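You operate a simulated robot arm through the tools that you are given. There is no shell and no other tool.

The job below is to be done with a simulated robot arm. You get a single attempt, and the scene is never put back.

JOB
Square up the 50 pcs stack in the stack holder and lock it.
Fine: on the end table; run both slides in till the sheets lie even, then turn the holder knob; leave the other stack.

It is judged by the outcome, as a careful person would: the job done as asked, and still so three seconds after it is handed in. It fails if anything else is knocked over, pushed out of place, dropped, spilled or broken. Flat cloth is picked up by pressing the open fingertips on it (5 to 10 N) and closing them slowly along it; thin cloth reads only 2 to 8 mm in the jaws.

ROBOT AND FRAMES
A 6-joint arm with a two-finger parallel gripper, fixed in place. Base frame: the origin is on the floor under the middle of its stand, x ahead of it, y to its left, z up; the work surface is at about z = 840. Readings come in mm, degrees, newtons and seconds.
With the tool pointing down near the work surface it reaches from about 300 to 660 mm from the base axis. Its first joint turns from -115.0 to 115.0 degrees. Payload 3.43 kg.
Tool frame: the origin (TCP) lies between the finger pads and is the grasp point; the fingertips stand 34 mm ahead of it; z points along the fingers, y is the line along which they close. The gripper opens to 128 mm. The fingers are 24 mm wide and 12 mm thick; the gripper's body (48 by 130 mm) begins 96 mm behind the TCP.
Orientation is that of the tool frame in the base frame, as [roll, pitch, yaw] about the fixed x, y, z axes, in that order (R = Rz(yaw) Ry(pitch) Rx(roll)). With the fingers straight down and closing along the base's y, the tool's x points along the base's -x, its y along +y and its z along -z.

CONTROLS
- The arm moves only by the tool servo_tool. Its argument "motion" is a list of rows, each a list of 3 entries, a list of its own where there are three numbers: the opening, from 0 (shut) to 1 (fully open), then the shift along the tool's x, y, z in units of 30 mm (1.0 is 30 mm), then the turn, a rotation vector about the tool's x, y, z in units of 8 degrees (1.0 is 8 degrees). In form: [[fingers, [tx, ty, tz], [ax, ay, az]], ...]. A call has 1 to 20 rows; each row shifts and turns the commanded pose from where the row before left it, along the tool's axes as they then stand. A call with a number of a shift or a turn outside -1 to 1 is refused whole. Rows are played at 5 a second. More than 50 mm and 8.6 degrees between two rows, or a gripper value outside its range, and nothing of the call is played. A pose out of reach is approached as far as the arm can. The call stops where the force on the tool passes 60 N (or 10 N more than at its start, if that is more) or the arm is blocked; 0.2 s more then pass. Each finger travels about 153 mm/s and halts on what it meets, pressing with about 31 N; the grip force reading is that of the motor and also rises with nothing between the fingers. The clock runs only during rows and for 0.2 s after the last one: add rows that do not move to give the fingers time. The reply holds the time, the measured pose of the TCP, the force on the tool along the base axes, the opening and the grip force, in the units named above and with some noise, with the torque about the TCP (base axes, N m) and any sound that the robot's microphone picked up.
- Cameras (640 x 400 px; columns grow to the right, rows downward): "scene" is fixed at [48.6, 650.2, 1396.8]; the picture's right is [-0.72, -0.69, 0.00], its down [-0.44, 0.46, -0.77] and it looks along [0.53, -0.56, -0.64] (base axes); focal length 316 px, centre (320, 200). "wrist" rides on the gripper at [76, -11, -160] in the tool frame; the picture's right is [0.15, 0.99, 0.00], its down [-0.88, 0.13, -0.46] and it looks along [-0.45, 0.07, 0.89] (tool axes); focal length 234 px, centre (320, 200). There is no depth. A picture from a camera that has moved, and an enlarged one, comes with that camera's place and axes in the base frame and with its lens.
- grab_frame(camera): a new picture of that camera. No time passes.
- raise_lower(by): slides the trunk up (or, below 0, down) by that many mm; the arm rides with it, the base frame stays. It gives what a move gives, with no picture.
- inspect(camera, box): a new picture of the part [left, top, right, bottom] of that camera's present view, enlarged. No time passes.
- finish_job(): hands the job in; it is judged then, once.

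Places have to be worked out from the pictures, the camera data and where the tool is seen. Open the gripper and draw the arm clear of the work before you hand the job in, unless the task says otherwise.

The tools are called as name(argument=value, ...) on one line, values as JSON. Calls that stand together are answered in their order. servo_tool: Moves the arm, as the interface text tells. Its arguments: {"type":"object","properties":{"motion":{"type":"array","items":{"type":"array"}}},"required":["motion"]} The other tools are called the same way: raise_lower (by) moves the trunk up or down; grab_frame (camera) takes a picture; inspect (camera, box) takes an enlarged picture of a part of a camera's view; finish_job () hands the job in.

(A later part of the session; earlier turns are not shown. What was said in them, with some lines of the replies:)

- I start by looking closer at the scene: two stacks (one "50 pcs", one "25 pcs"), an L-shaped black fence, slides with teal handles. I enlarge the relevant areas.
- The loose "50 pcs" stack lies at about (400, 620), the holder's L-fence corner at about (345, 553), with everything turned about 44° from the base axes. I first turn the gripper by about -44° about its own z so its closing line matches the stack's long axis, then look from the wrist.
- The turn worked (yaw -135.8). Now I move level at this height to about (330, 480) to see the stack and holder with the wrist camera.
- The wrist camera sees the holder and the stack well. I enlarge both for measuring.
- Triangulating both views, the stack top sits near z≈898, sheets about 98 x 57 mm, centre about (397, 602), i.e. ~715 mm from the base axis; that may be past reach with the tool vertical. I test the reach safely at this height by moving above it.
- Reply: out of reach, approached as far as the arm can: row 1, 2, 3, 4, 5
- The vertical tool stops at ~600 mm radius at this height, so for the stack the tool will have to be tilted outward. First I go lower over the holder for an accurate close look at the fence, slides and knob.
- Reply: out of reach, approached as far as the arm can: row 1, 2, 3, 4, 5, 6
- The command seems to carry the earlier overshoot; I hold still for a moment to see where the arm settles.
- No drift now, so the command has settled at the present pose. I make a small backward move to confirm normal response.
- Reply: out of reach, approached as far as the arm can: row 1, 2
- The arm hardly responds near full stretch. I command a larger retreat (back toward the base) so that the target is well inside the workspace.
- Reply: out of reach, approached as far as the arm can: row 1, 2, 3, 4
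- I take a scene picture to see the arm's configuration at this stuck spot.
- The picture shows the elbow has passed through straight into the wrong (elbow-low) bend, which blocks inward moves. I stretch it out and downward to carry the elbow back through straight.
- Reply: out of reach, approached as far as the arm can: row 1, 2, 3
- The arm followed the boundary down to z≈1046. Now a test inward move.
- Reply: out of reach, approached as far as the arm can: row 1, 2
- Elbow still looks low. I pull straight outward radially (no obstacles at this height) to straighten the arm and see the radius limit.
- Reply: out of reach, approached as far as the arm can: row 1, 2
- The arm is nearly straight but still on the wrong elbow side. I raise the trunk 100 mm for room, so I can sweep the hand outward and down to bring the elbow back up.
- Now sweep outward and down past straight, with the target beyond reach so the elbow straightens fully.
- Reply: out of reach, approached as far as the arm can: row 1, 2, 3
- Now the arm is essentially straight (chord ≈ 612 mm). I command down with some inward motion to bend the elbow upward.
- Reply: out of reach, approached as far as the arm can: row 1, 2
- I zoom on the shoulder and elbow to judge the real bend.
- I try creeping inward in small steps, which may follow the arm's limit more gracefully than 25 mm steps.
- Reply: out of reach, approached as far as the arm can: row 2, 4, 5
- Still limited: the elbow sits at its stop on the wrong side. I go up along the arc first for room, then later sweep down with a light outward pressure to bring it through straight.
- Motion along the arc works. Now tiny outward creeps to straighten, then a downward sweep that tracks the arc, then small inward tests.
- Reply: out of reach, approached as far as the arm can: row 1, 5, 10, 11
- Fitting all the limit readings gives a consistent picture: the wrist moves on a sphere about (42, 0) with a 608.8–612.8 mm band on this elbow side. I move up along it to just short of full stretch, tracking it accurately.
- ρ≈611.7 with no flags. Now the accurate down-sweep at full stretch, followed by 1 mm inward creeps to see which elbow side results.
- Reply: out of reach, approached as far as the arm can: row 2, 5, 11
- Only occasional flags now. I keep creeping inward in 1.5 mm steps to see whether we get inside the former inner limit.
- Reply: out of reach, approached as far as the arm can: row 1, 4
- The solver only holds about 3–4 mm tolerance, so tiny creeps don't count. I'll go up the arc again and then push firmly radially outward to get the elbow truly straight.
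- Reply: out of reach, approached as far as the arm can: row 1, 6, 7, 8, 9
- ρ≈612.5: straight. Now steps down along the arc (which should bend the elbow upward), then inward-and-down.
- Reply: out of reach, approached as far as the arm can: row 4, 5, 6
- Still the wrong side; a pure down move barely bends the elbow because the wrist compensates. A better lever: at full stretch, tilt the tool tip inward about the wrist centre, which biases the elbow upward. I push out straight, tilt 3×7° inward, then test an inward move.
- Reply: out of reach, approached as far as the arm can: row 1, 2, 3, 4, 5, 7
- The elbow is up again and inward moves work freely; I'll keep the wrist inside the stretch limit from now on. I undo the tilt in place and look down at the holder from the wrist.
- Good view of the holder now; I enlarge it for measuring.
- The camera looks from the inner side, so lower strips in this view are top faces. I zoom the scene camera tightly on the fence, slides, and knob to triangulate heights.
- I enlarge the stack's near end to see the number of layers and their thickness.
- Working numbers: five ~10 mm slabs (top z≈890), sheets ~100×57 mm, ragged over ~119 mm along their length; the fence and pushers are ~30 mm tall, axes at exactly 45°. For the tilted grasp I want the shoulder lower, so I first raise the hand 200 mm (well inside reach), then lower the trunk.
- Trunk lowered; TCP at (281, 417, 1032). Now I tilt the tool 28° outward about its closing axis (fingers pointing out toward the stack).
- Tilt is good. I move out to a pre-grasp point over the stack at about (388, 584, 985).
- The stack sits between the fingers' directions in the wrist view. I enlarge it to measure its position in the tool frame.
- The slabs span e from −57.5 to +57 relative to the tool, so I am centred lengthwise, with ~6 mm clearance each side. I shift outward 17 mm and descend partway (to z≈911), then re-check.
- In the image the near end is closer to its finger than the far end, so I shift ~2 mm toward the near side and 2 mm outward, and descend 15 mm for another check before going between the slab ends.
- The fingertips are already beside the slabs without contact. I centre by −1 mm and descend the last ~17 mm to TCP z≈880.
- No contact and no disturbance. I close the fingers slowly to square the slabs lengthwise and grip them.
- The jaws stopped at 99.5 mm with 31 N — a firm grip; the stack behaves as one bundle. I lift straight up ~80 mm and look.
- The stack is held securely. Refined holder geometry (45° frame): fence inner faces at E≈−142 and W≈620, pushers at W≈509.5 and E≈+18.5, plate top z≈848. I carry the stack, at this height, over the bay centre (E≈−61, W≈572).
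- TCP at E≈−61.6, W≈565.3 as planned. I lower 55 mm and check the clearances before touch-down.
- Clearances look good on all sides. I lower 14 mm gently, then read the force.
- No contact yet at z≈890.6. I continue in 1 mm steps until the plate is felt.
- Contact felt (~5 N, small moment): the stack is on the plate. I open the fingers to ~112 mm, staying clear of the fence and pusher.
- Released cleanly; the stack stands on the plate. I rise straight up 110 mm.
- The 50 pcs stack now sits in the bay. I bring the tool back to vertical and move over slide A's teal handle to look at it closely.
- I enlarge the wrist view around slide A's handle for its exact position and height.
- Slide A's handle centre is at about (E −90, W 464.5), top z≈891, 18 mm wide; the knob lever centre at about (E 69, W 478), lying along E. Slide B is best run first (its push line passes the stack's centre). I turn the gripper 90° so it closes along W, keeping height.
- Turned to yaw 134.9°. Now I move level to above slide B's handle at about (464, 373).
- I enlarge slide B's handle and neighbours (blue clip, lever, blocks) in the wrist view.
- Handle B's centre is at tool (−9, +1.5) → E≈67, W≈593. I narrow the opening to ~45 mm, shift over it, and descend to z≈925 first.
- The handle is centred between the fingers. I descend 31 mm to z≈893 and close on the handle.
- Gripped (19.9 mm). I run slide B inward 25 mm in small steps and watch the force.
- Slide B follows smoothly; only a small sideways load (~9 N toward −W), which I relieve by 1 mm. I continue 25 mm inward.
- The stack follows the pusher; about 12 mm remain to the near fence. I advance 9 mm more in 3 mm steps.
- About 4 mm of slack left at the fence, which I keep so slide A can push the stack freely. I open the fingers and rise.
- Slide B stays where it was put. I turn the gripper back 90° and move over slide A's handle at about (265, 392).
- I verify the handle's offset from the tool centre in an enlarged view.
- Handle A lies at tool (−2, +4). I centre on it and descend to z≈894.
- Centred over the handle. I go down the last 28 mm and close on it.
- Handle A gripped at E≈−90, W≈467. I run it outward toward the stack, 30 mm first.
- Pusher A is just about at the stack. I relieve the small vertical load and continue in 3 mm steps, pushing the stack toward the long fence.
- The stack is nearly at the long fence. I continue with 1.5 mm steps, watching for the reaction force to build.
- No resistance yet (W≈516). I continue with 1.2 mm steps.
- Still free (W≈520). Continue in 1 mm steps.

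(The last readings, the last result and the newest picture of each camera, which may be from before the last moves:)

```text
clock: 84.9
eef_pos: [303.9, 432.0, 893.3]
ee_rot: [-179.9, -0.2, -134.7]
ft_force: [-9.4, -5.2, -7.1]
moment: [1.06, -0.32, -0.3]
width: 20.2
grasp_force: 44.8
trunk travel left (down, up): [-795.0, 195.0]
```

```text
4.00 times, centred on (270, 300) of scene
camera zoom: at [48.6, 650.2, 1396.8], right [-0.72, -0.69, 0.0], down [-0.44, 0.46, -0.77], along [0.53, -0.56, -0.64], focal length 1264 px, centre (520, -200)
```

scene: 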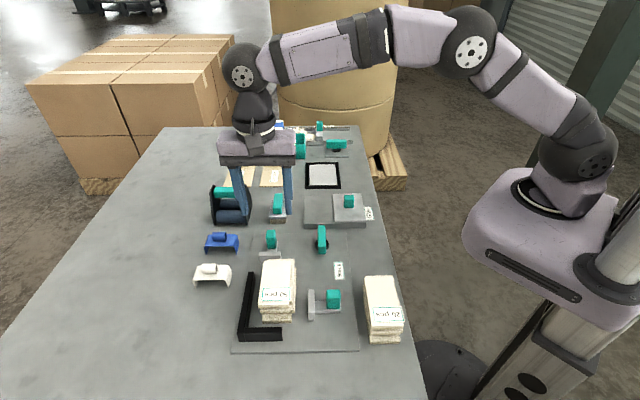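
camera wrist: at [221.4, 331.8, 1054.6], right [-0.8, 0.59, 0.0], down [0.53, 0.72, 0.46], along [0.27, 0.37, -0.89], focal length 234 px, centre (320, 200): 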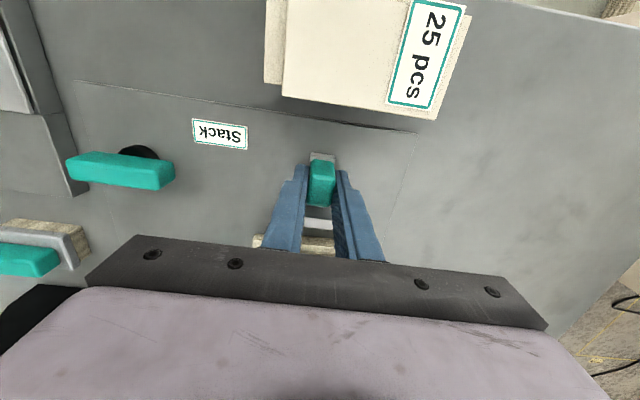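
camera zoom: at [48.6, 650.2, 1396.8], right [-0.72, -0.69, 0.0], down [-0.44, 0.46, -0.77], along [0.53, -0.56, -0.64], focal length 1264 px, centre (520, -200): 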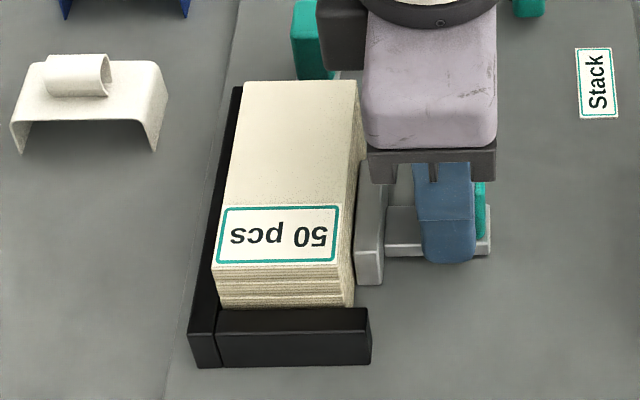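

The sheets now lie even — the stack became a clean block, with ~10 N reaction at slide A. I release handle A and rise, then finish slide B the last few millimetres.

servo_tool(motion=[[0.2, [0, 0, 0], [0, 0, 0]], [0.3, [0, 0, 0], [0, 0, 0]], [0.35, [0, 0, 0], [0, 0, 0]], [0.35, [0, 0, -0.3], [0, 0, 0]], [0.35, [0, 0, -0.8], [0, 0, 0]], [0.35, [0, 0, -0.9], [0, 0, 0]], [0.35, [0, 0, -0.9], [0, 0, 0]], [0.35, [0, 0, -0.6], [0, 0, 0]], [0.35, [0, 0, 0], [0, 0, 0]]])

grab_frame(camera="wrist")

inspect(camera="scene", box=[220, 220, 340, 350])

```text
clock: 86.9
eef_pos: [308.2, 434.1, 998.6]
ee_rot: [179.9, 0.0, -134.7]
ft_force: [1.3, 0.1, 0.4]
moment: [0.04, -0.01, 0.01]
width: 44.8
grasp_force: 0.1
trunk travel left (down, up): [-795.0, 195.0]
```

```text
taken
camera wrist: at [262.7, 372.3, 1159.8], right [-0.8, 0.59, 0.0], down [0.53, 0.72, 0.46], along [0.27, 0.37, -0.89], focal length 234 px, centre (320, 200)
```

wrist: 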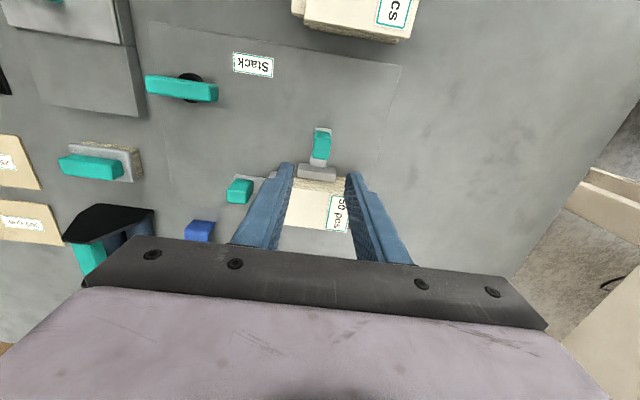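

```text
3.08 times, centred on (280, 285) of scene
camera zoom: at [48.6, 650.2, 1396.8], right [-0.72, -0.69, 0.0], down [-0.44, 0.46, -0.77], along [0.53, -0.56, -0.64], focal length 972 px, centre (443, -62)
```

zoom: 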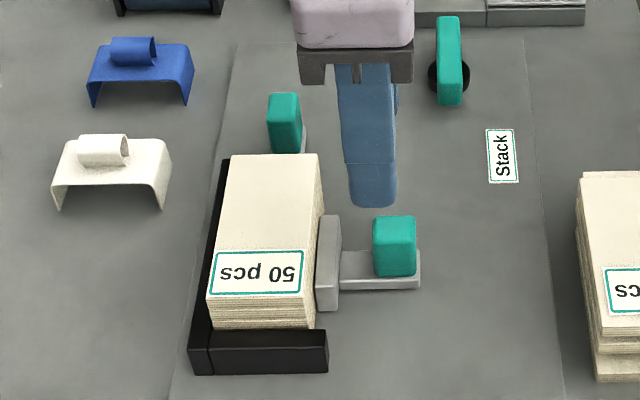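

Slide A stays in. I turn the gripper 90° again and go back over slide B's handle.

servo_tool(motion=[[0.35, [0, 0, 0], [0, 0, 0.94]], [0.35, [0, 0, 0], [0, 0, 0.94]], [0.35, [0, 0, 0], [0, 0, 0.94]], [0.35, [0, 0, 0], [0, 0, 0.94]], [0.35, [0, 0, 0], [0, 0, 0.94]], [0.35, [0, 0, 0], [0, 0, 0.94]], [0.35, [0, 0, 0], [0, 0, 0.94]], [0.35, [0, 0, 0], [0, 0, 0.94]], [0.35, [0, 0, 0], [0, 0, 0.94]], [0.35, [0, 0, 0], [0, 0, 0.94]], [0.35, [0, 0, 0], [0, 0, 0.94]], [0.35, [0, 0, 0], [0, 0, 0.94]], [0.35, [-0.8, 0.56, 0], [0, 0, 0]], [0.35, [-0.8, 0.56, 0], [0, 0, 0]], [0.35, [-0.8, 0.56, 0], [0, 0, 0]], [0.35, [-0.8, 0.56, 0], [0, 0, 0]], [0.35, [0, 0, 0], [0, 0, 0]]])

inspect(camera="wrist", box=[250, 80, 400, 220])

```text
clock: 90.5
eef_pos: [421.9, 413.6, 1001.3]
ee_rot: [-179.9, 0.0, 134.9]
ft_force: [-0.1, -0.3, 0.8]
moment: [0.02, -0.02, 0.02]
width: 44.6
grasp_force: 0.0
trunk travel left (down, up): [-795.0, 195.0]
```

```text
2.86 times, centred on (325, 150) of wrist
camera zoom: at [361.5, 458.8, 1161.6], right [0.6, 0.8, 0.0], down [0.71, -0.53, 0.46], along [0.37, -0.27, -0.89], focal length 669 px, centre (306, 343)
```

zoom: 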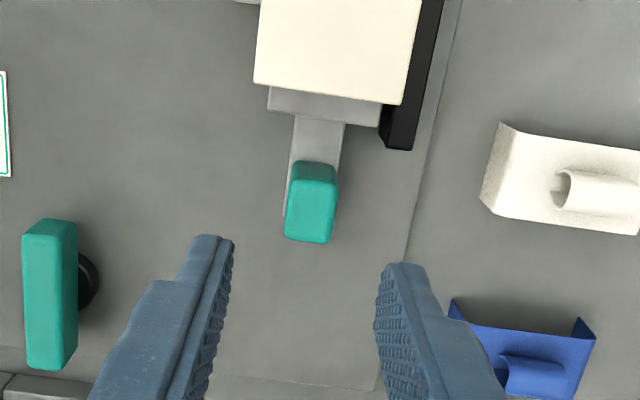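

Handle B is about 2 mm off centre; I adjust, descend to z≈894 and grip it.

servo_tool(motion=[[0.35, [-0.06, 0.055, 0.7], [0, 0, 0]], [0.35, [0, 0, 0.8], [0, 0, 0]], [0.35, [0, 0, 0.8], [0, 0, 0]], [0.35, [0, 0, 0.8], [0, 0, 0]], [0.35, [0, 0, 0.47], [0, 0, 0]], [0.28, [0, 0, 0], [0, 0, 0]], [0.22, [0, 0, 0], [0, 0, 0]], [0.17, [0, 0, 0], [0, 0, 0]], [0.13, [0, 0, 0], [0, 0, 0]], [0.1, [0, 0, 0], [0, 0, 0]], [0.1, [0, 0, 0], [0, 0, 0]]])

grab_frame(camera="wrist")

```text
clock: 92.9
eef_pos: [425.1, 413.4, 891.9]
ee_rot: [180.0, 0.0, 134.9]
ft_force: [4.2, 4.3, -0.9]
moment: [0.33, -0.2, 0.28]
width: 22.0
grasp_force: 45.1
trunk travel left (down, up): [-795.0, 195.0]
```

```text
taken
camera wrist: at [364.0, 458.8, 1053.0], right [0.6, 0.8, 0.0], down [0.71, -0.53, 0.46], along [0.37, -0.27, -0.89], focal length 234 px, centre (320, 200)
```

wrist: 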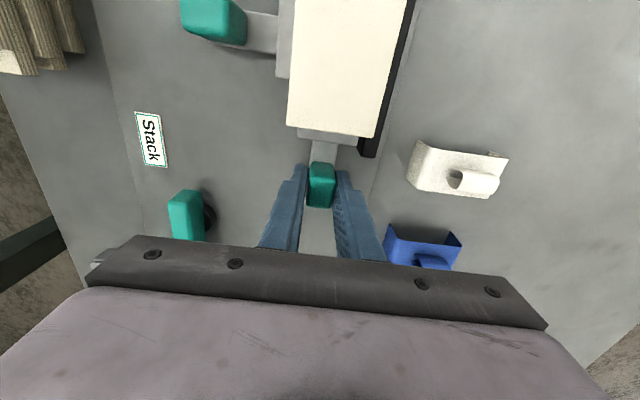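

Gripped. I run slide B in with ~1.2 mm steps until resistance builds.

servo_tool(motion=[[0.1, [0.04, 0, 0], [0, 0, 0]], [0.1, [0.04, 0, 0], [0, 0, 0]], [0.1, [0.04, 0, 0], [0, 0, 0]], [0.1, [0, 0, 0], [0, 0, 0]]])

inspect(camera="scene", box=[220, 230, 320, 350])

```text
clock: 93.9
eef_pos: [424.7, 413.3, 892.5]
ee_rot: [180.0, 0.1, 134.9]
ft_force: [11.4, -6.7, 1.0]
moment: [0.24, 0.22, 0.57]
width: 21.6
grasp_force: 45.6
trunk travel left (down, up): [-795.0, 195.0]
```

```text
3.33 times, centred on (270, 290) of scene
camera zoom: at [48.6, 650.2, 1396.8], right [-0.72, -0.69, 0.0], down [-0.44, 0.46, -0.77], along [0.53, -0.56, -0.64], focal length 1054 px, centre (487, -100)
```

zoom: 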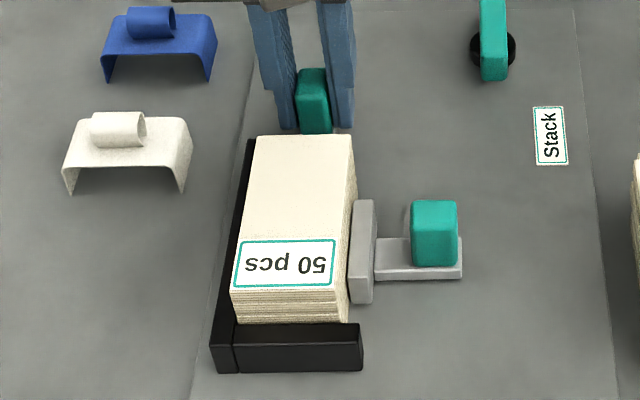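

There is 12.8 N of reaction and no motion. To make sure it is the fence and not just clamping friction, I push slightly more (about 25 N).

servo_tool(motion=[[0.1, [0.04, 0, 0], [0, 0, 0]], [0.1, [0.04, 0, 0], [0, 0, 0]], [0.1, [0, 0, 0], [0, 0, 0]]])

```text
clock: 94.7
eef_pos: [424.2, 415.2, 892.0]
ee_rot: [-180.0, 0.2, 134.8]
ft_force: [17.9, -15.0, 2.8]
moment: [-0.03, -0.03, 0.11]
width: 21.8
grasp_force: 45.1
trunk travel left (down, up): [-795.0, 195.0]
```

Now ~23 N with hardly any movement: slide B is home. I relax the push, open and rise for an overhead look.

servo_tool(motion=[[0.1, [-0.06, 0, 0], [0, 0, 0]], [0.2, [0, 0, 0], [0, 0, 0]], [0.3, [0, 0, 0], [0, 0, 0]], [0.35, [0, 0, 0], [0, 0, 0]], [0.35, [0, 0, -0.3], [0, 0, 0]], [0.35, [0, 0, -0.8], [0, 0, 0]], [0.35, [0, 0, -0.9], [0, 0, 0]], [0.35, [0, 0, -0.9], [0, 0, 0]], [0.35, [0, 0, -0.6], [0, 0, 0]], [0.35, [0, 0, 0], [0, 0, 0]]])

grab_frame(camera="wrist")

inspect(camera="scene", box=[220, 230, 350, 350])

```text
clock: 96.9
eef_pos: [422.5, 417.1, 996.2]
ee_rot: [-180.0, 0.0, 134.9]
ft_force: [-0.4, -0.1, 0.5]
moment: [-0.01, 0.02, 0.01]
width: 44.6
grasp_force: 0.1
trunk travel left (down, up): [-795.0, 195.0]
```

```text
taken
camera wrist: at [361.8, 462.6, 1157.6], right [0.6, 0.8, 0.0], down [0.71, -0.53, 0.46], along [0.37, -0.27, -0.89], focal length 234 px, centre (320, 200)
```

wrist: 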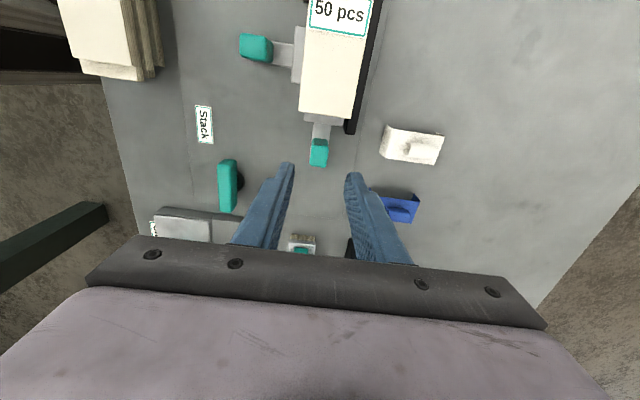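

```text
3.33 times, centred on (285, 290) of scene
camera zoom: at [48.6, 650.2, 1396.8], right [-0.72, -0.69, 0.0], down [-0.44, 0.46, -0.77], along [0.53, -0.56, -0.64], focal length 1054 px, centre (437, -100)
```

zoom: 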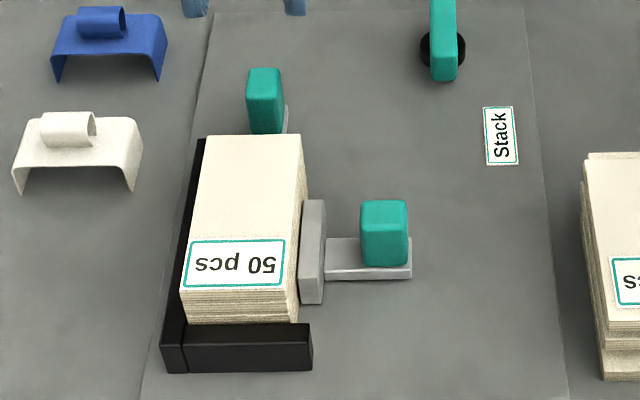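

The stack looks squared and both slides stay in. I shift the hand a bit toward the near end to look for any gap at the fences from above.

servo_tool(motion=[[0.35, [0.8, -0.3, 0], [0, 0, 0]], [0.35, [0.8, -0.3, 0], [0, 0, 0]], [0.35, [0.8, -0.3, 0], [0, 0, 0]], [0.35, [0, 0, 0], [0, 0, 0]]])

inspect(camera="wrist", box=[220, 20, 420, 160])

```text
clock: 97.9
eef_pos: [352.8, 449.0, 997.0]
ee_rot: [-179.9, 0.0, 134.8]
ft_force: [0.6, 0.1, 0.4]
moment: [0.03, 0.02, -0.01]
width: 44.6
grasp_force: 0.1
trunk travel left (down, up): [-795.0, 195.0]
```

```text
2.86 times, centred on (320, 90) of wrist
camera zoom: at [292.3, 494.6, 1156.5], right [0.6, 0.8, 0.0], down [0.71, -0.53, 0.46], along [0.37, -0.27, -0.89], focal length 669 px, centre (320, 514)
```

zoom: 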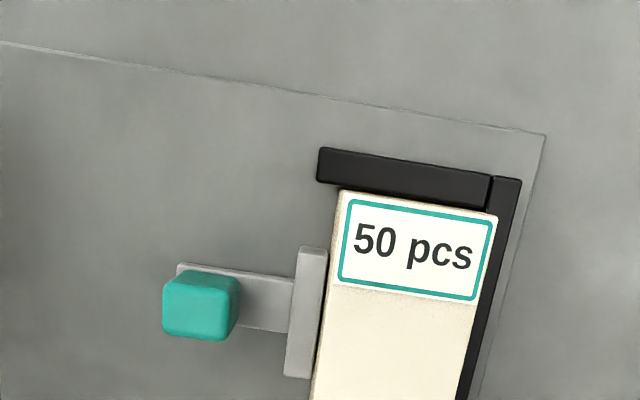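

The stack is flush with both fences. Now I move over the knob lever at about (387, 289) to look at it.

servo_tool(motion=[[0.35, [-0.75, -0.49, 0], [0, 0, 0]], [0.35, [-0.75, -0.49, 0], [0, 0, 0]], [0.35, [-0.75, -0.49, 0], [0, 0, 0]], [0.35, [-0.75, -0.49, 0], [0, 0, 0]], [0.35, [-0.75, -0.49, 0], [0, 0, 0]], [0.35, [-0.75, -0.49, 0], [0, 0, 0]], [0.35, [0, 0, 0], [0, 0, 0]]])

grab_frame(camera="wrist")

inspect(camera="wrist", box=[260, 110, 380, 230])

inspect(camera="scene", box=[290, 200, 370, 270])

```text
clock: 99.5
eef_pos: [384.8, 291.8, 997.8]
ee_rot: [180.0, -0.1, 134.8]
ft_force: [-1.2, -0.2, 0.2]
moment: [-0.01, -0.01, 0.07]
width: 45.0
grasp_force: 0.0
trunk travel left (down, up): [-795.0, 195.0]
```

```text
taken
camera wrist: at [324.2, 337.8, 1157.4], right [0.6, 0.8, 0.0], down [0.71, -0.53, 0.46], along [0.37, -0.27, -0.89], focal length 234 px, centre (320, 200)
```

wrist: 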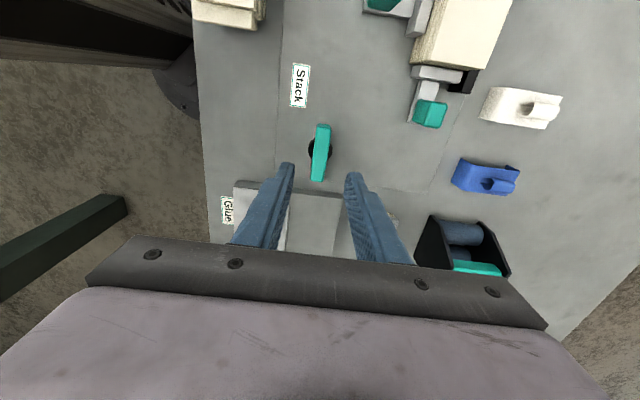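

```text
3.33 times, centred on (320, 170) of wrist
camera zoom: at [324.2, 337.8, 1157.4], right [0.6, 0.8, 0.0], down [0.71, -0.53, 0.46], along [0.37, -0.27, -0.89], focal length 781 px, centre (320, 300)
```

zoom: 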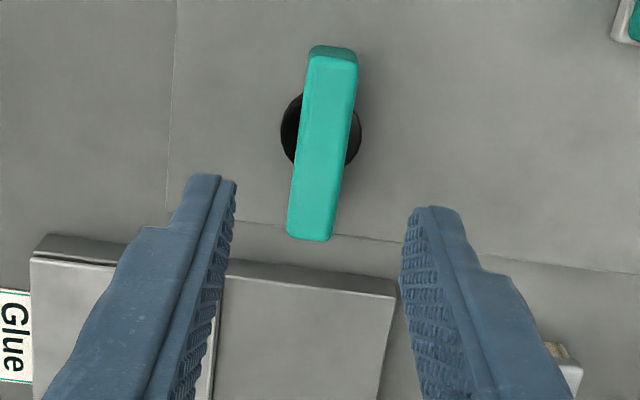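

```text
5.71 times, centred on (330, 235) of scene
camera zoom: at [48.6, 650.2, 1396.8], right [-0.72, -0.69, 0.0], down [-0.44, 0.46, -0.77], along [0.53, -0.56, -0.64], focal length 1806 px, centre (263, 0)
```

zoom: 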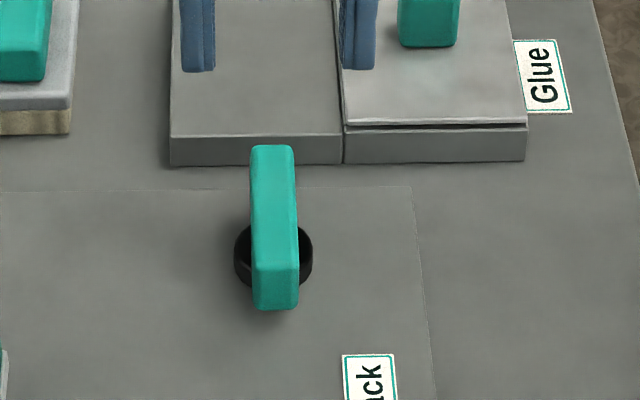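

Lever centre is at tool (−2.7, +0.8), top z≈890, aligned with my finger planes. I centre on it and descend to z≈903 so the tips stay above the black disc.

servo_tool(motion=[[0.35, [-0.09, 0.027, 0.6], [0, 0, 0]], [0.35, [0, 0, 0.8], [0, 0, 0]], [0.35, [0, 0, 0.8], [0, 0, 0]], [0.35, [0, 0, 0.6], [0, 0, 0]], [0.35, [0, 0, 0], [0, 0, 0]]])

inspect(camera="wrist", box=[260, 110, 380, 230])

inspect(camera="scene", box=[290, 190, 370, 270])

```text
clock: 100.7
eef_pos: [387.6, 288.8, 913.0]
ee_rot: [179.9, 0.0, 134.9]
ft_force: [0.0, 0.2, -1.0]
moment: [0.0, 0.03, 0.02]
width: 44.9
grasp_force: 0.1
trunk travel left (down, up): [-795.0, 195.0]
```

```text
3.33 times, centred on (320, 170) of wrist
camera zoom: at [327.2, 334.4, 1072.8], right [0.6, 0.8, 0.0], down [0.71, -0.53, 0.46], along [0.37, -0.27, -0.89], focal length 781 px, centre (320, 300)
```

zoom: 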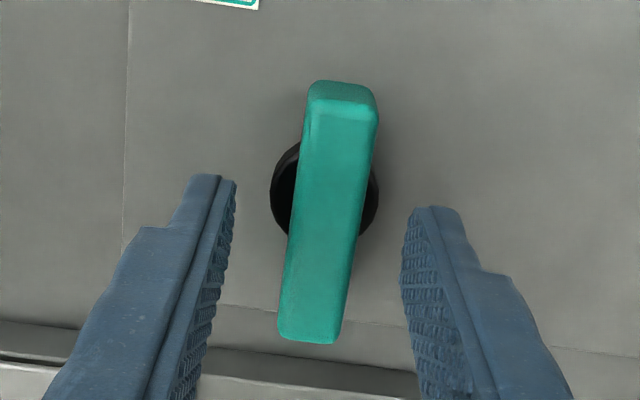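

```text
5.00 times, centred on (330, 230) of scene
camera zoom: at [48.6, 650.2, 1396.8], right [-0.72, -0.69, 0.0], down [-0.44, 0.46, -0.77], along [0.53, -0.56, -0.64], focal length 1580 px, centre (270, 50)
```

zoom: 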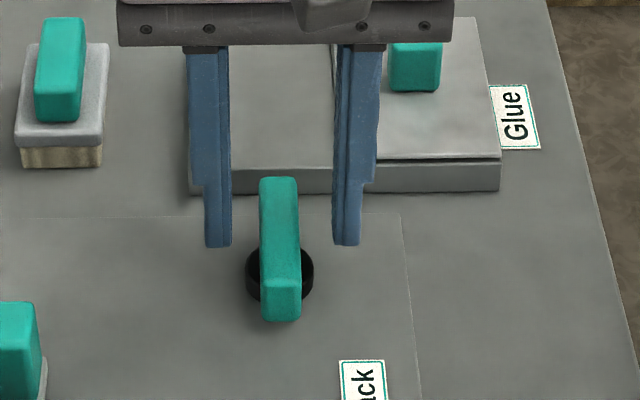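

Re-triangulating from the two heights, the lever top is nearer z≈877 and the pivot is at E≈69, W≈479.5. I go down to z≈896 (tips ~862, above the disc) and close gently on the lever.

servo_tool(motion=[[0.35, [0.02, 0.035, 0.3], [0, 0, 0]], [0.35, [0, 0, 0.26], [0, 0, 0]], [0.28, [0, 0, 0], [0, 0, 0]], [0.22, [0, 0, 0], [0, 0, 0]], [0.17, [0, 0, 0], [0, 0, 0]], [0.13, [0, 0, 0], [0, 0, 0]], [0.1, [0, 0, 0], [0, 0, 0]], [0.1, [0, 0, 0], [0, 0, 0]]])

grab_frame(camera="wrist")

inspect(camera="scene", box=[290, 190, 370, 270])

```text
clock: 102.5
eef_pos: [388.6, 290.1, 897.1]
ee_rot: [179.9, 0.0, 134.9]
ft_force: [-0.4, 0.5, 0.2]
moment: [0.1, 0.0, 0.19]
width: 17.9
grasp_force: 45.4
trunk travel left (down, up): [-795.0, 195.0]
```

```text
taken
camera wrist: at [327.4, 335.9, 1056.7], right [0.6, 0.8, 0.0], down [0.71, -0.53, 0.46], along [0.37, -0.27, -0.89], focal length 234 px, centre (320, 200)
```

wrist: 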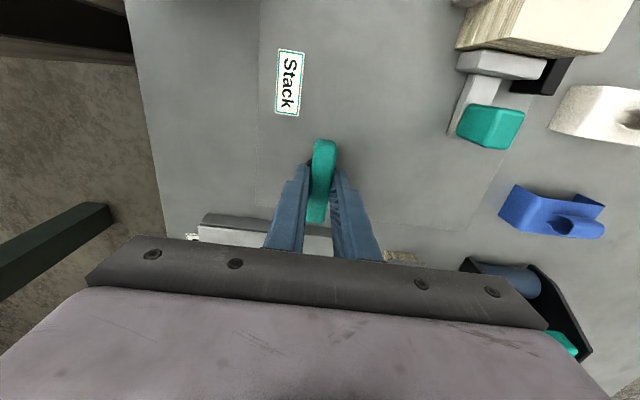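

```text
5.00 times, centred on (330, 230) of scene
camera zoom: at [48.6, 650.2, 1396.8], right [-0.72, -0.69, 0.0], down [-0.44, 0.46, -0.77], along [0.53, -0.56, -0.64], focal length 1580 px, centre (270, 50)
```

zoom: 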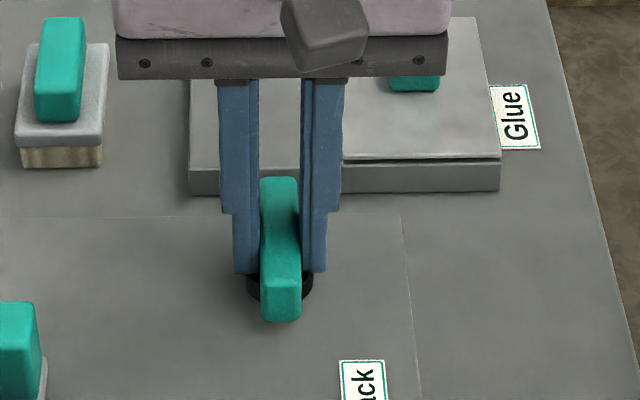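

The lever is gripped (17.9 mm) over its pivot. I turn clockwise (tightening) a trial 12° and read the torque.

servo_tool(motion=[[0.1, [0, 0, 0], [0, 0, 0.5]], [0.1, [0, 0, 0], [0, 0, 0.5]], [0.1, [0, 0, 0], [0, 0, 0.5]], [0.1, [0, 0, 0], [0, 0, 0]]])

inspect(camera="scene", box=[290, 190, 370, 270])

```text
clock: 103.5
eef_pos: [388.9, 290.9, 897.0]
ee_rot: [180.0, -0.1, 123.0]
ft_force: [2.7, 4.3, -11.7]
moment: [0.04, -0.43, 1.55]
width: 23.1
grasp_force: 45.1
trunk travel left (down, up): [-795.0, 195.0]
```

```text
5.00 times, centred on (330, 230) of scene
camera zoom: at [48.6, 650.2, 1396.8], right [-0.72, -0.69, 0.0], down [-0.44, 0.46, -0.77], along [0.53, -0.56, -0.64], focal length 1580 px, centre (270, 50)
```

zoom: 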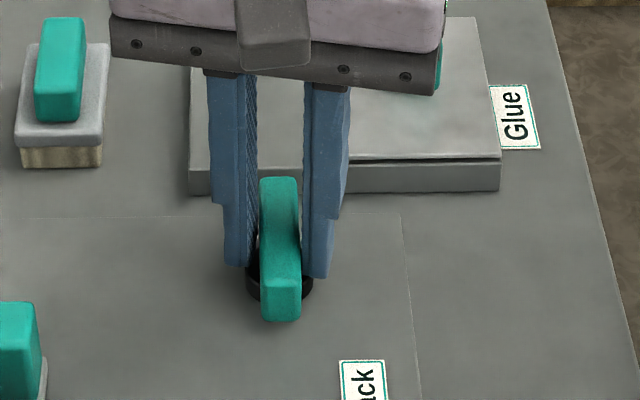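

The lever did not follow; it is at its stop clockwise (1.55 N·m). I turn back and try a trial counter-clockwise.

servo_tool(motion=[[0.1, [0, 0, 0], [0, 0, -0.5]], [0.1, [0, 0, 0], [0, 0, -0.5]], [0.1, [0, 0, 0], [0, 0, -0.5]], [0.1, [0, 0, 0], [0, 0, -0.5]], [0.1, [0, 0, 0], [0, 0, -0.5]], [0.1, [0, 0, 0], [0, 0, -0.5]], [0.1, [0, 0, 0], [0, 0, 0]]])

inspect(camera="scene", box=[290, 190, 370, 270])

```text
clock: 105.1
eef_pos: [387.4, 290.8, 897.6]
ee_rot: [180.0, 0.0, 146.9]
ft_force: [6.6, 2.0, 1.3]
moment: [0.21, 0.25, 0.0]
width: 17.7
grasp_force: 45.0
trunk travel left (down, up): [-795.0, 195.0]
```

```text
5.00 times, centred on (330, 230) of scene
camera zoom: at [48.6, 650.2, 1396.8], right [-0.72, -0.69, 0.0], down [-0.44, 0.46, -0.77], along [0.53, -0.56, -0.64], focal length 1580 px, centre (270, 50)
```

zoom: 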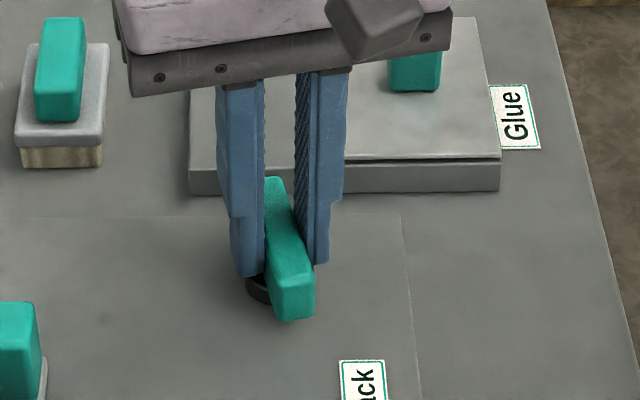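

It turns freely counter-clockwise. I continue turning about 70° more.

servo_tool(motion=[[0.1, [0, 0, 0], [0, 0, -0.7]], [0.1, [0, 0, 0], [0, 0, -0.7]], [0.1, [0, 0, 0], [0, 0, -0.7]], [0.1, [0, 0, 0], [0, 0, -0.7]], [0.1, [0, 0, 0], [0, 0, -0.7]], [0.1, [0, 0, 0], [0, 0, -0.7]], [0.1, [0, 0, 0], [0, 0, -0.7]], [0.1, [0, 0, 0], [0, 0, -0.7]], [0.1, [0, 0, 0], [0, 0, -0.7]], [0.1, [0, 0, 0], [0, 0, -0.7]], [0.1, [0, 0, 0], [0, 0, -0.7]], [0.1, [0, 0, 0], [0, 0, -0.7]], [0.1, [0, 0, 0], [0, 0, 0]]])

inspect(camera="scene", box=[290, 190, 370, 270])

grab_frame(camera="wrist")

```text
clock: 107.9
eef_pos: [388.3, 291.1, 897.5]
ee_rot: [179.9, 0.1, -145.8]
ft_force: [11.2, 3.1, 20.3]
moment: [-0.51, 0.36, 0.03]
width: 17.8
grasp_force: 44.7
trunk travel left (down, up): [-795.0, 195.0]
```

```text
5.00 times, centred on (330, 230) of scene
camera zoom: at [48.6, 650.2, 1396.8], right [-0.72, -0.69, 0.0], down [-0.44, 0.46, -0.77], along [0.53, -0.56, -0.64], focal length 1580 px, centre (270, 50)
```

zoom: 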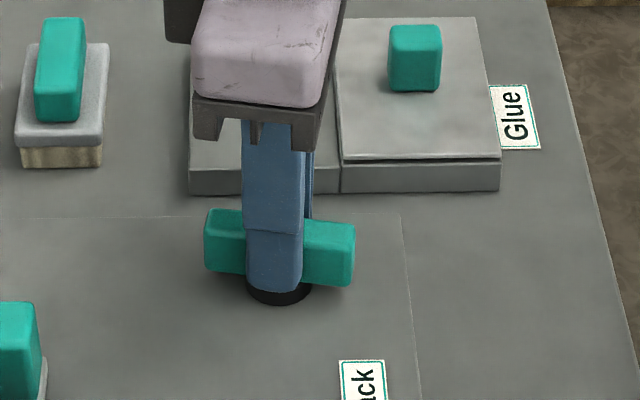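

```text
taken
camera wrist: at [332.7, 237.3, 1057.3], right [-0.68, 0.74, 0.0], down [0.65, 0.6, 0.46], along [0.34, 0.31, -0.89], focal length 234 px, centre (320, 200)
```

wrist: 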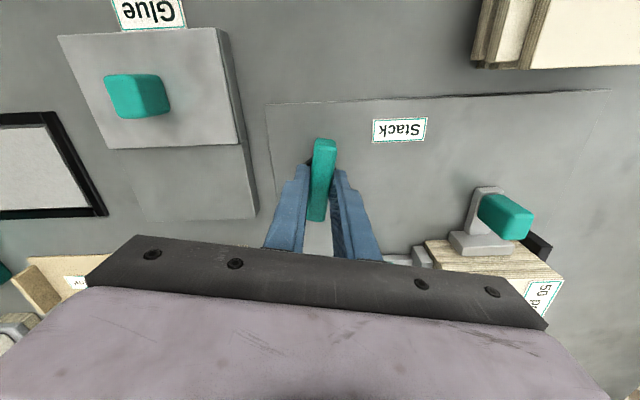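

Turned ~79° so far with no resisting torque. I relieve the vertical load by ~1 mm and continue toward the stop in small steps.

servo_tool(motion=[[0.1, [0, 0, -0.03], [0, 0, -0.45]], [0.1, [0, 0, 0], [0, 0, -0.45]], [0.1, [0, 0, 0], [0, 0, -0.45]], [0.1, [0, 0, 0], [0, 0, 0]]])

```text
clock: 108.9
eef_pos: [388.4, 290.6, 896.8]
ee_rot: [180.0, 0.1, -135.0]
ft_force: [10.5, 1.7, 9.2]
moment: [0.66, -0.91, 0.02]
width: 18.0
grasp_force: 44.8
trunk travel left (down, up): [-795.0, 195.0]
```

At 90° there is still no end-stop torque. I try a few degrees more to see whether the knob reaches a stop.

servo_tool(motion=[[0.1, [0, 0, 0], [0, 0, -0.4]], [0.1, [0, 0, 0], [0, 0, -0.4]], [0.1, [0, 0, 0], [0, 0, 0]]])

inspect(camera="scene", box=[290, 190, 370, 270])

```text
clock: 109.7
eef_pos: [386.8, 289.6, 897.9]
ee_rot: [-180.0, 0.1, -128.8]
ft_force: [9.1, 3.2, 5.1]
moment: [0.11, -0.94, -1.25]
width: 20.4
grasp_force: 45.5
trunk travel left (down, up): [-795.0, 195.0]
```

```text
5.00 times, centred on (330, 230) of scene
camera zoom: at [48.6, 650.2, 1396.8], right [-0.72, -0.69, 0.0], down [-0.44, 0.46, -0.77], along [0.53, -0.56, -0.64], focal length 1580 px, centre (270, 50)
```

zoom: 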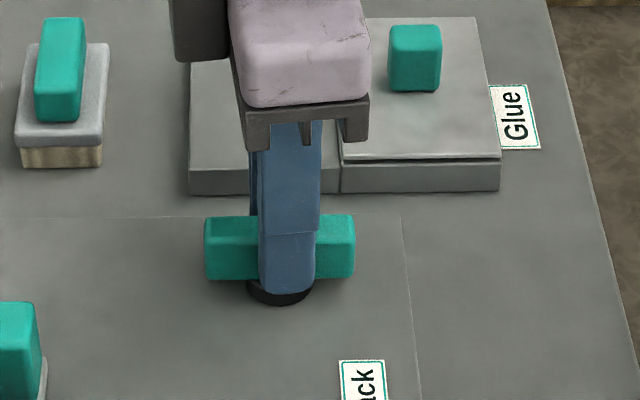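

The knob is at its 90° stop (1.25 N·m). I rotate the fingers back just to parallel with the lever, open, and rise.

servo_tool(motion=[[0.1, [0, 0, 0], [0, 0, 0.4]], [0.1, [0, 0, 0], [0, 0, 0.3]], [0.2, [0, 0, 0], [0, 0, 0]], [0.3, [0, 0, 0], [0, 0, 0]], [0.35, [0, 0, 0], [0, 0, 0]], [0.35, [0, 0, -0.3], [0, 0, 0]], [0.35, [0, 0, -0.8], [0, 0, 0]], [0.35, [0, 0, -0.9], [0, 0, 0]], [0.35, [0, 0, -0.9], [0, 0, 0]], [0.35, [0, 0, -0.8], [0, 0, 0]], [0.35, [0, 0, 0], [0, 0, 0]]])

grab_frame(camera="scene")

grab_frame(camera="wrist")

```text
clock: 112.1
eef_pos: [388.0, 290.6, 1008.0]
ee_rot: [180.0, 0.0, -134.3]
ft_force: [0.0, -0.3, -0.1]
moment: [0.0, 0.0, 0.01]
width: 44.7
grasp_force: 0.1
trunk travel left (down, up): [-795.0, 195.0]
```

```text
taken
```

scene: 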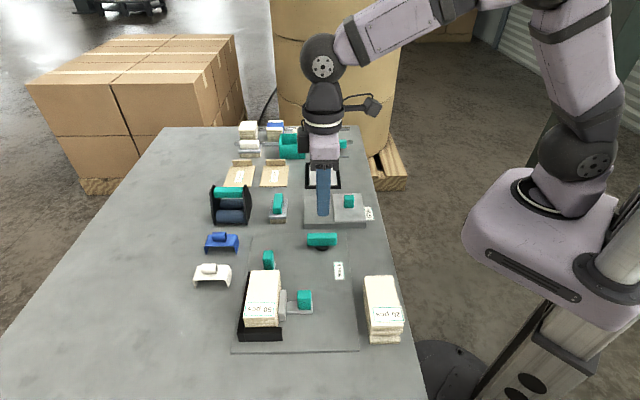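

```text
taken
camera wrist: at [343.1, 227.5, 1167.7], right [-0.81, 0.59, 0.0], down [0.52, 0.72, 0.46], along [0.27, 0.37, -0.89], focal length 234 px, centre (320, 200)
```

wrist: 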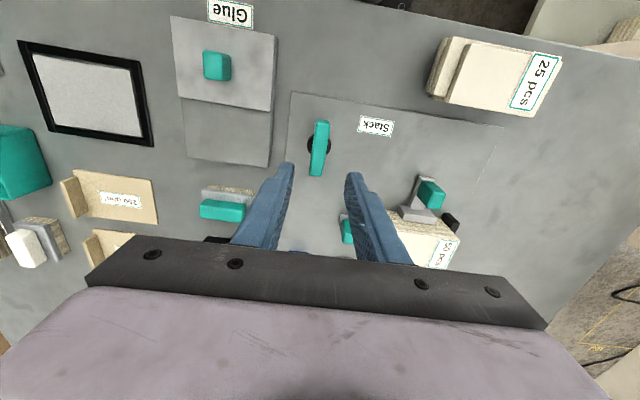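

Let me check the final state of stack, slides, and knob in enlarged views.

inspect(camera="scene", box=[225, 220, 355, 350])

inspect(camera="wrist", box=[270, 80, 480, 220])

```text
3.08 times, centred on (290, 285) of scene
camera zoom: at [48.6, 650.2, 1396.8], right [-0.72, -0.69, 0.0], down [-0.44, 0.46, -0.77], along [0.53, -0.56, -0.64], focal length 972 px, centre (412, -62)
```

zoom: 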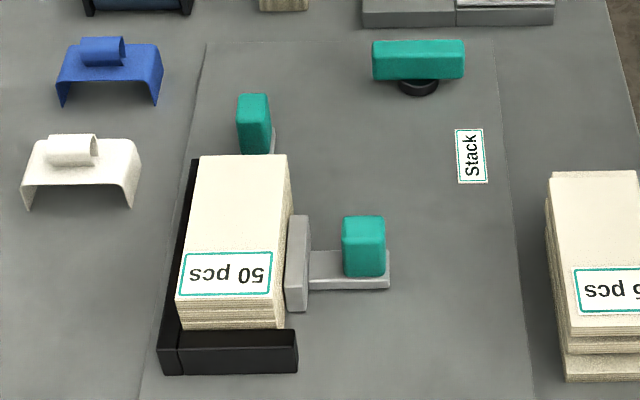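

```text
2.86 times, centred on (375, 150) of wrist
camera zoom: at [343.1, 227.5, 1167.7], right [-0.81, 0.59, 0.0], down [0.52, 0.72, 0.46], along [0.27, 0.37, -0.89], focal length 669 px, centre (163, 343)
```

zoom: 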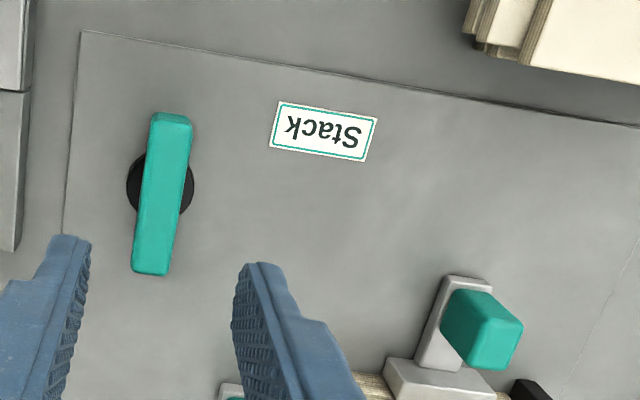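

Everything is in order: stack even, both slides in, lever at 90°, the 25 pcs stack untouched. I open the gripper fully and draw the arm up and back, clear of the work.

servo_tool(motion=[[0.35, [0, 0, -0.9], [0, 0, 0]], [0.5, [0.3, 0, -0.8], [0, 0, 0]], [0.7, [0.6, 0, -0.75], [0, 0, 0]], [1, [0.6, 0, -0.75], [0, 0, 0]], [1, [0.6, 0, -0.75], [0, 0, 0]], [1, [0.6, 0, -0.7], [0, 0, 0]], [1, [0.5, 0, 0], [0, 0, 0]], [1, [0, 0, 0], [0, 0, 0]]])

grab_frame(camera="scene")

inspect(camera="scene", box=[225, 220, 415, 350])

```text
clock: 113.9
eef_pos: [320.5, 220.1, 1145.8]
ee_rot: [-179.9, 0.1, -134.4]
ft_force: [-0.4, -0.5, 0.1]
moment: [-0.02, -0.04, -0.01]
width: 128.0
grasp_force: 0.0
trunk travel left (down, up): [-795.0, 195.0]
```

```text
taken
```

scene: 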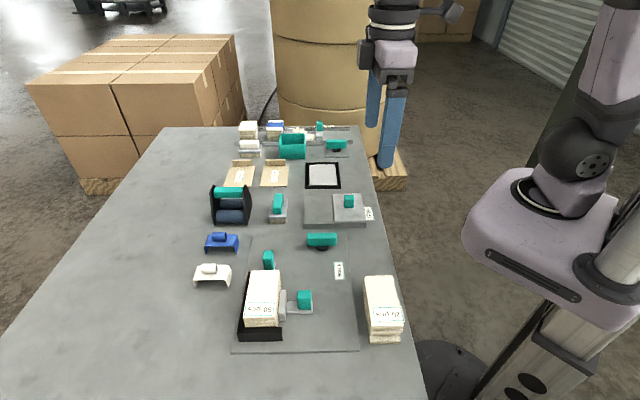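

```text
3.08 times, centred on (320, 285) of scene
camera zoom: at [48.6, 650.2, 1396.8], right [-0.72, -0.69, 0.0], down [-0.44, 0.46, -0.77], along [0.53, -0.56, -0.64], focal length 972 px, centre (320, -62)
```

zoom: 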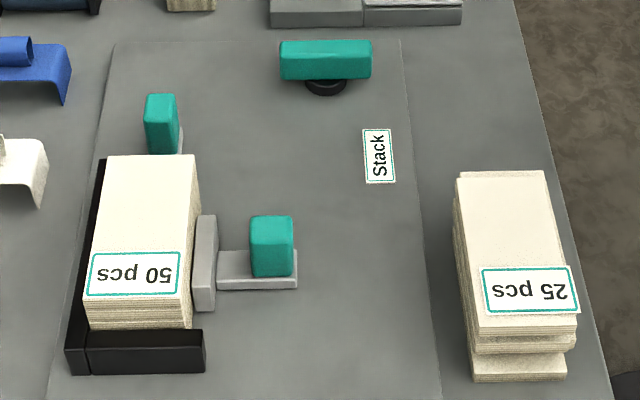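

The 50 pcs stack lies even in the holder with both slides in and the knob turned to its stop. The other stack and everything else are untouched, and the arm is clear with the gripper open. I hand the job in.

finish_job()

```text
The job is handed in.
```

The 50 pcs stack is squared up in the stack holder and locked, and I've handed the job in.

- **Stack:** I lifted it from beside the holder into the L-fence. The sheets now lie even, and from above the stack sits flush with both fences.
- **Slides:** Both are run in against the stack. At the end slide A read about 10 N and slide B about 23 N, with almost no further movement. Both stayed put after release.
- **Knob:** It wouldn't turn clockwise, so I turned it counter-clockwise about 90° to its end stop.
- **Everything else:** In the last pictures the 25 pcs stack and the other items on the table look undisturbed. The gripper is open and the arm is clear of the work.

Early on I overreached toward the stack with the tool held vertical, and the arm's elbow flipped and jammed. I freed it well above the table, and nothing was touched.
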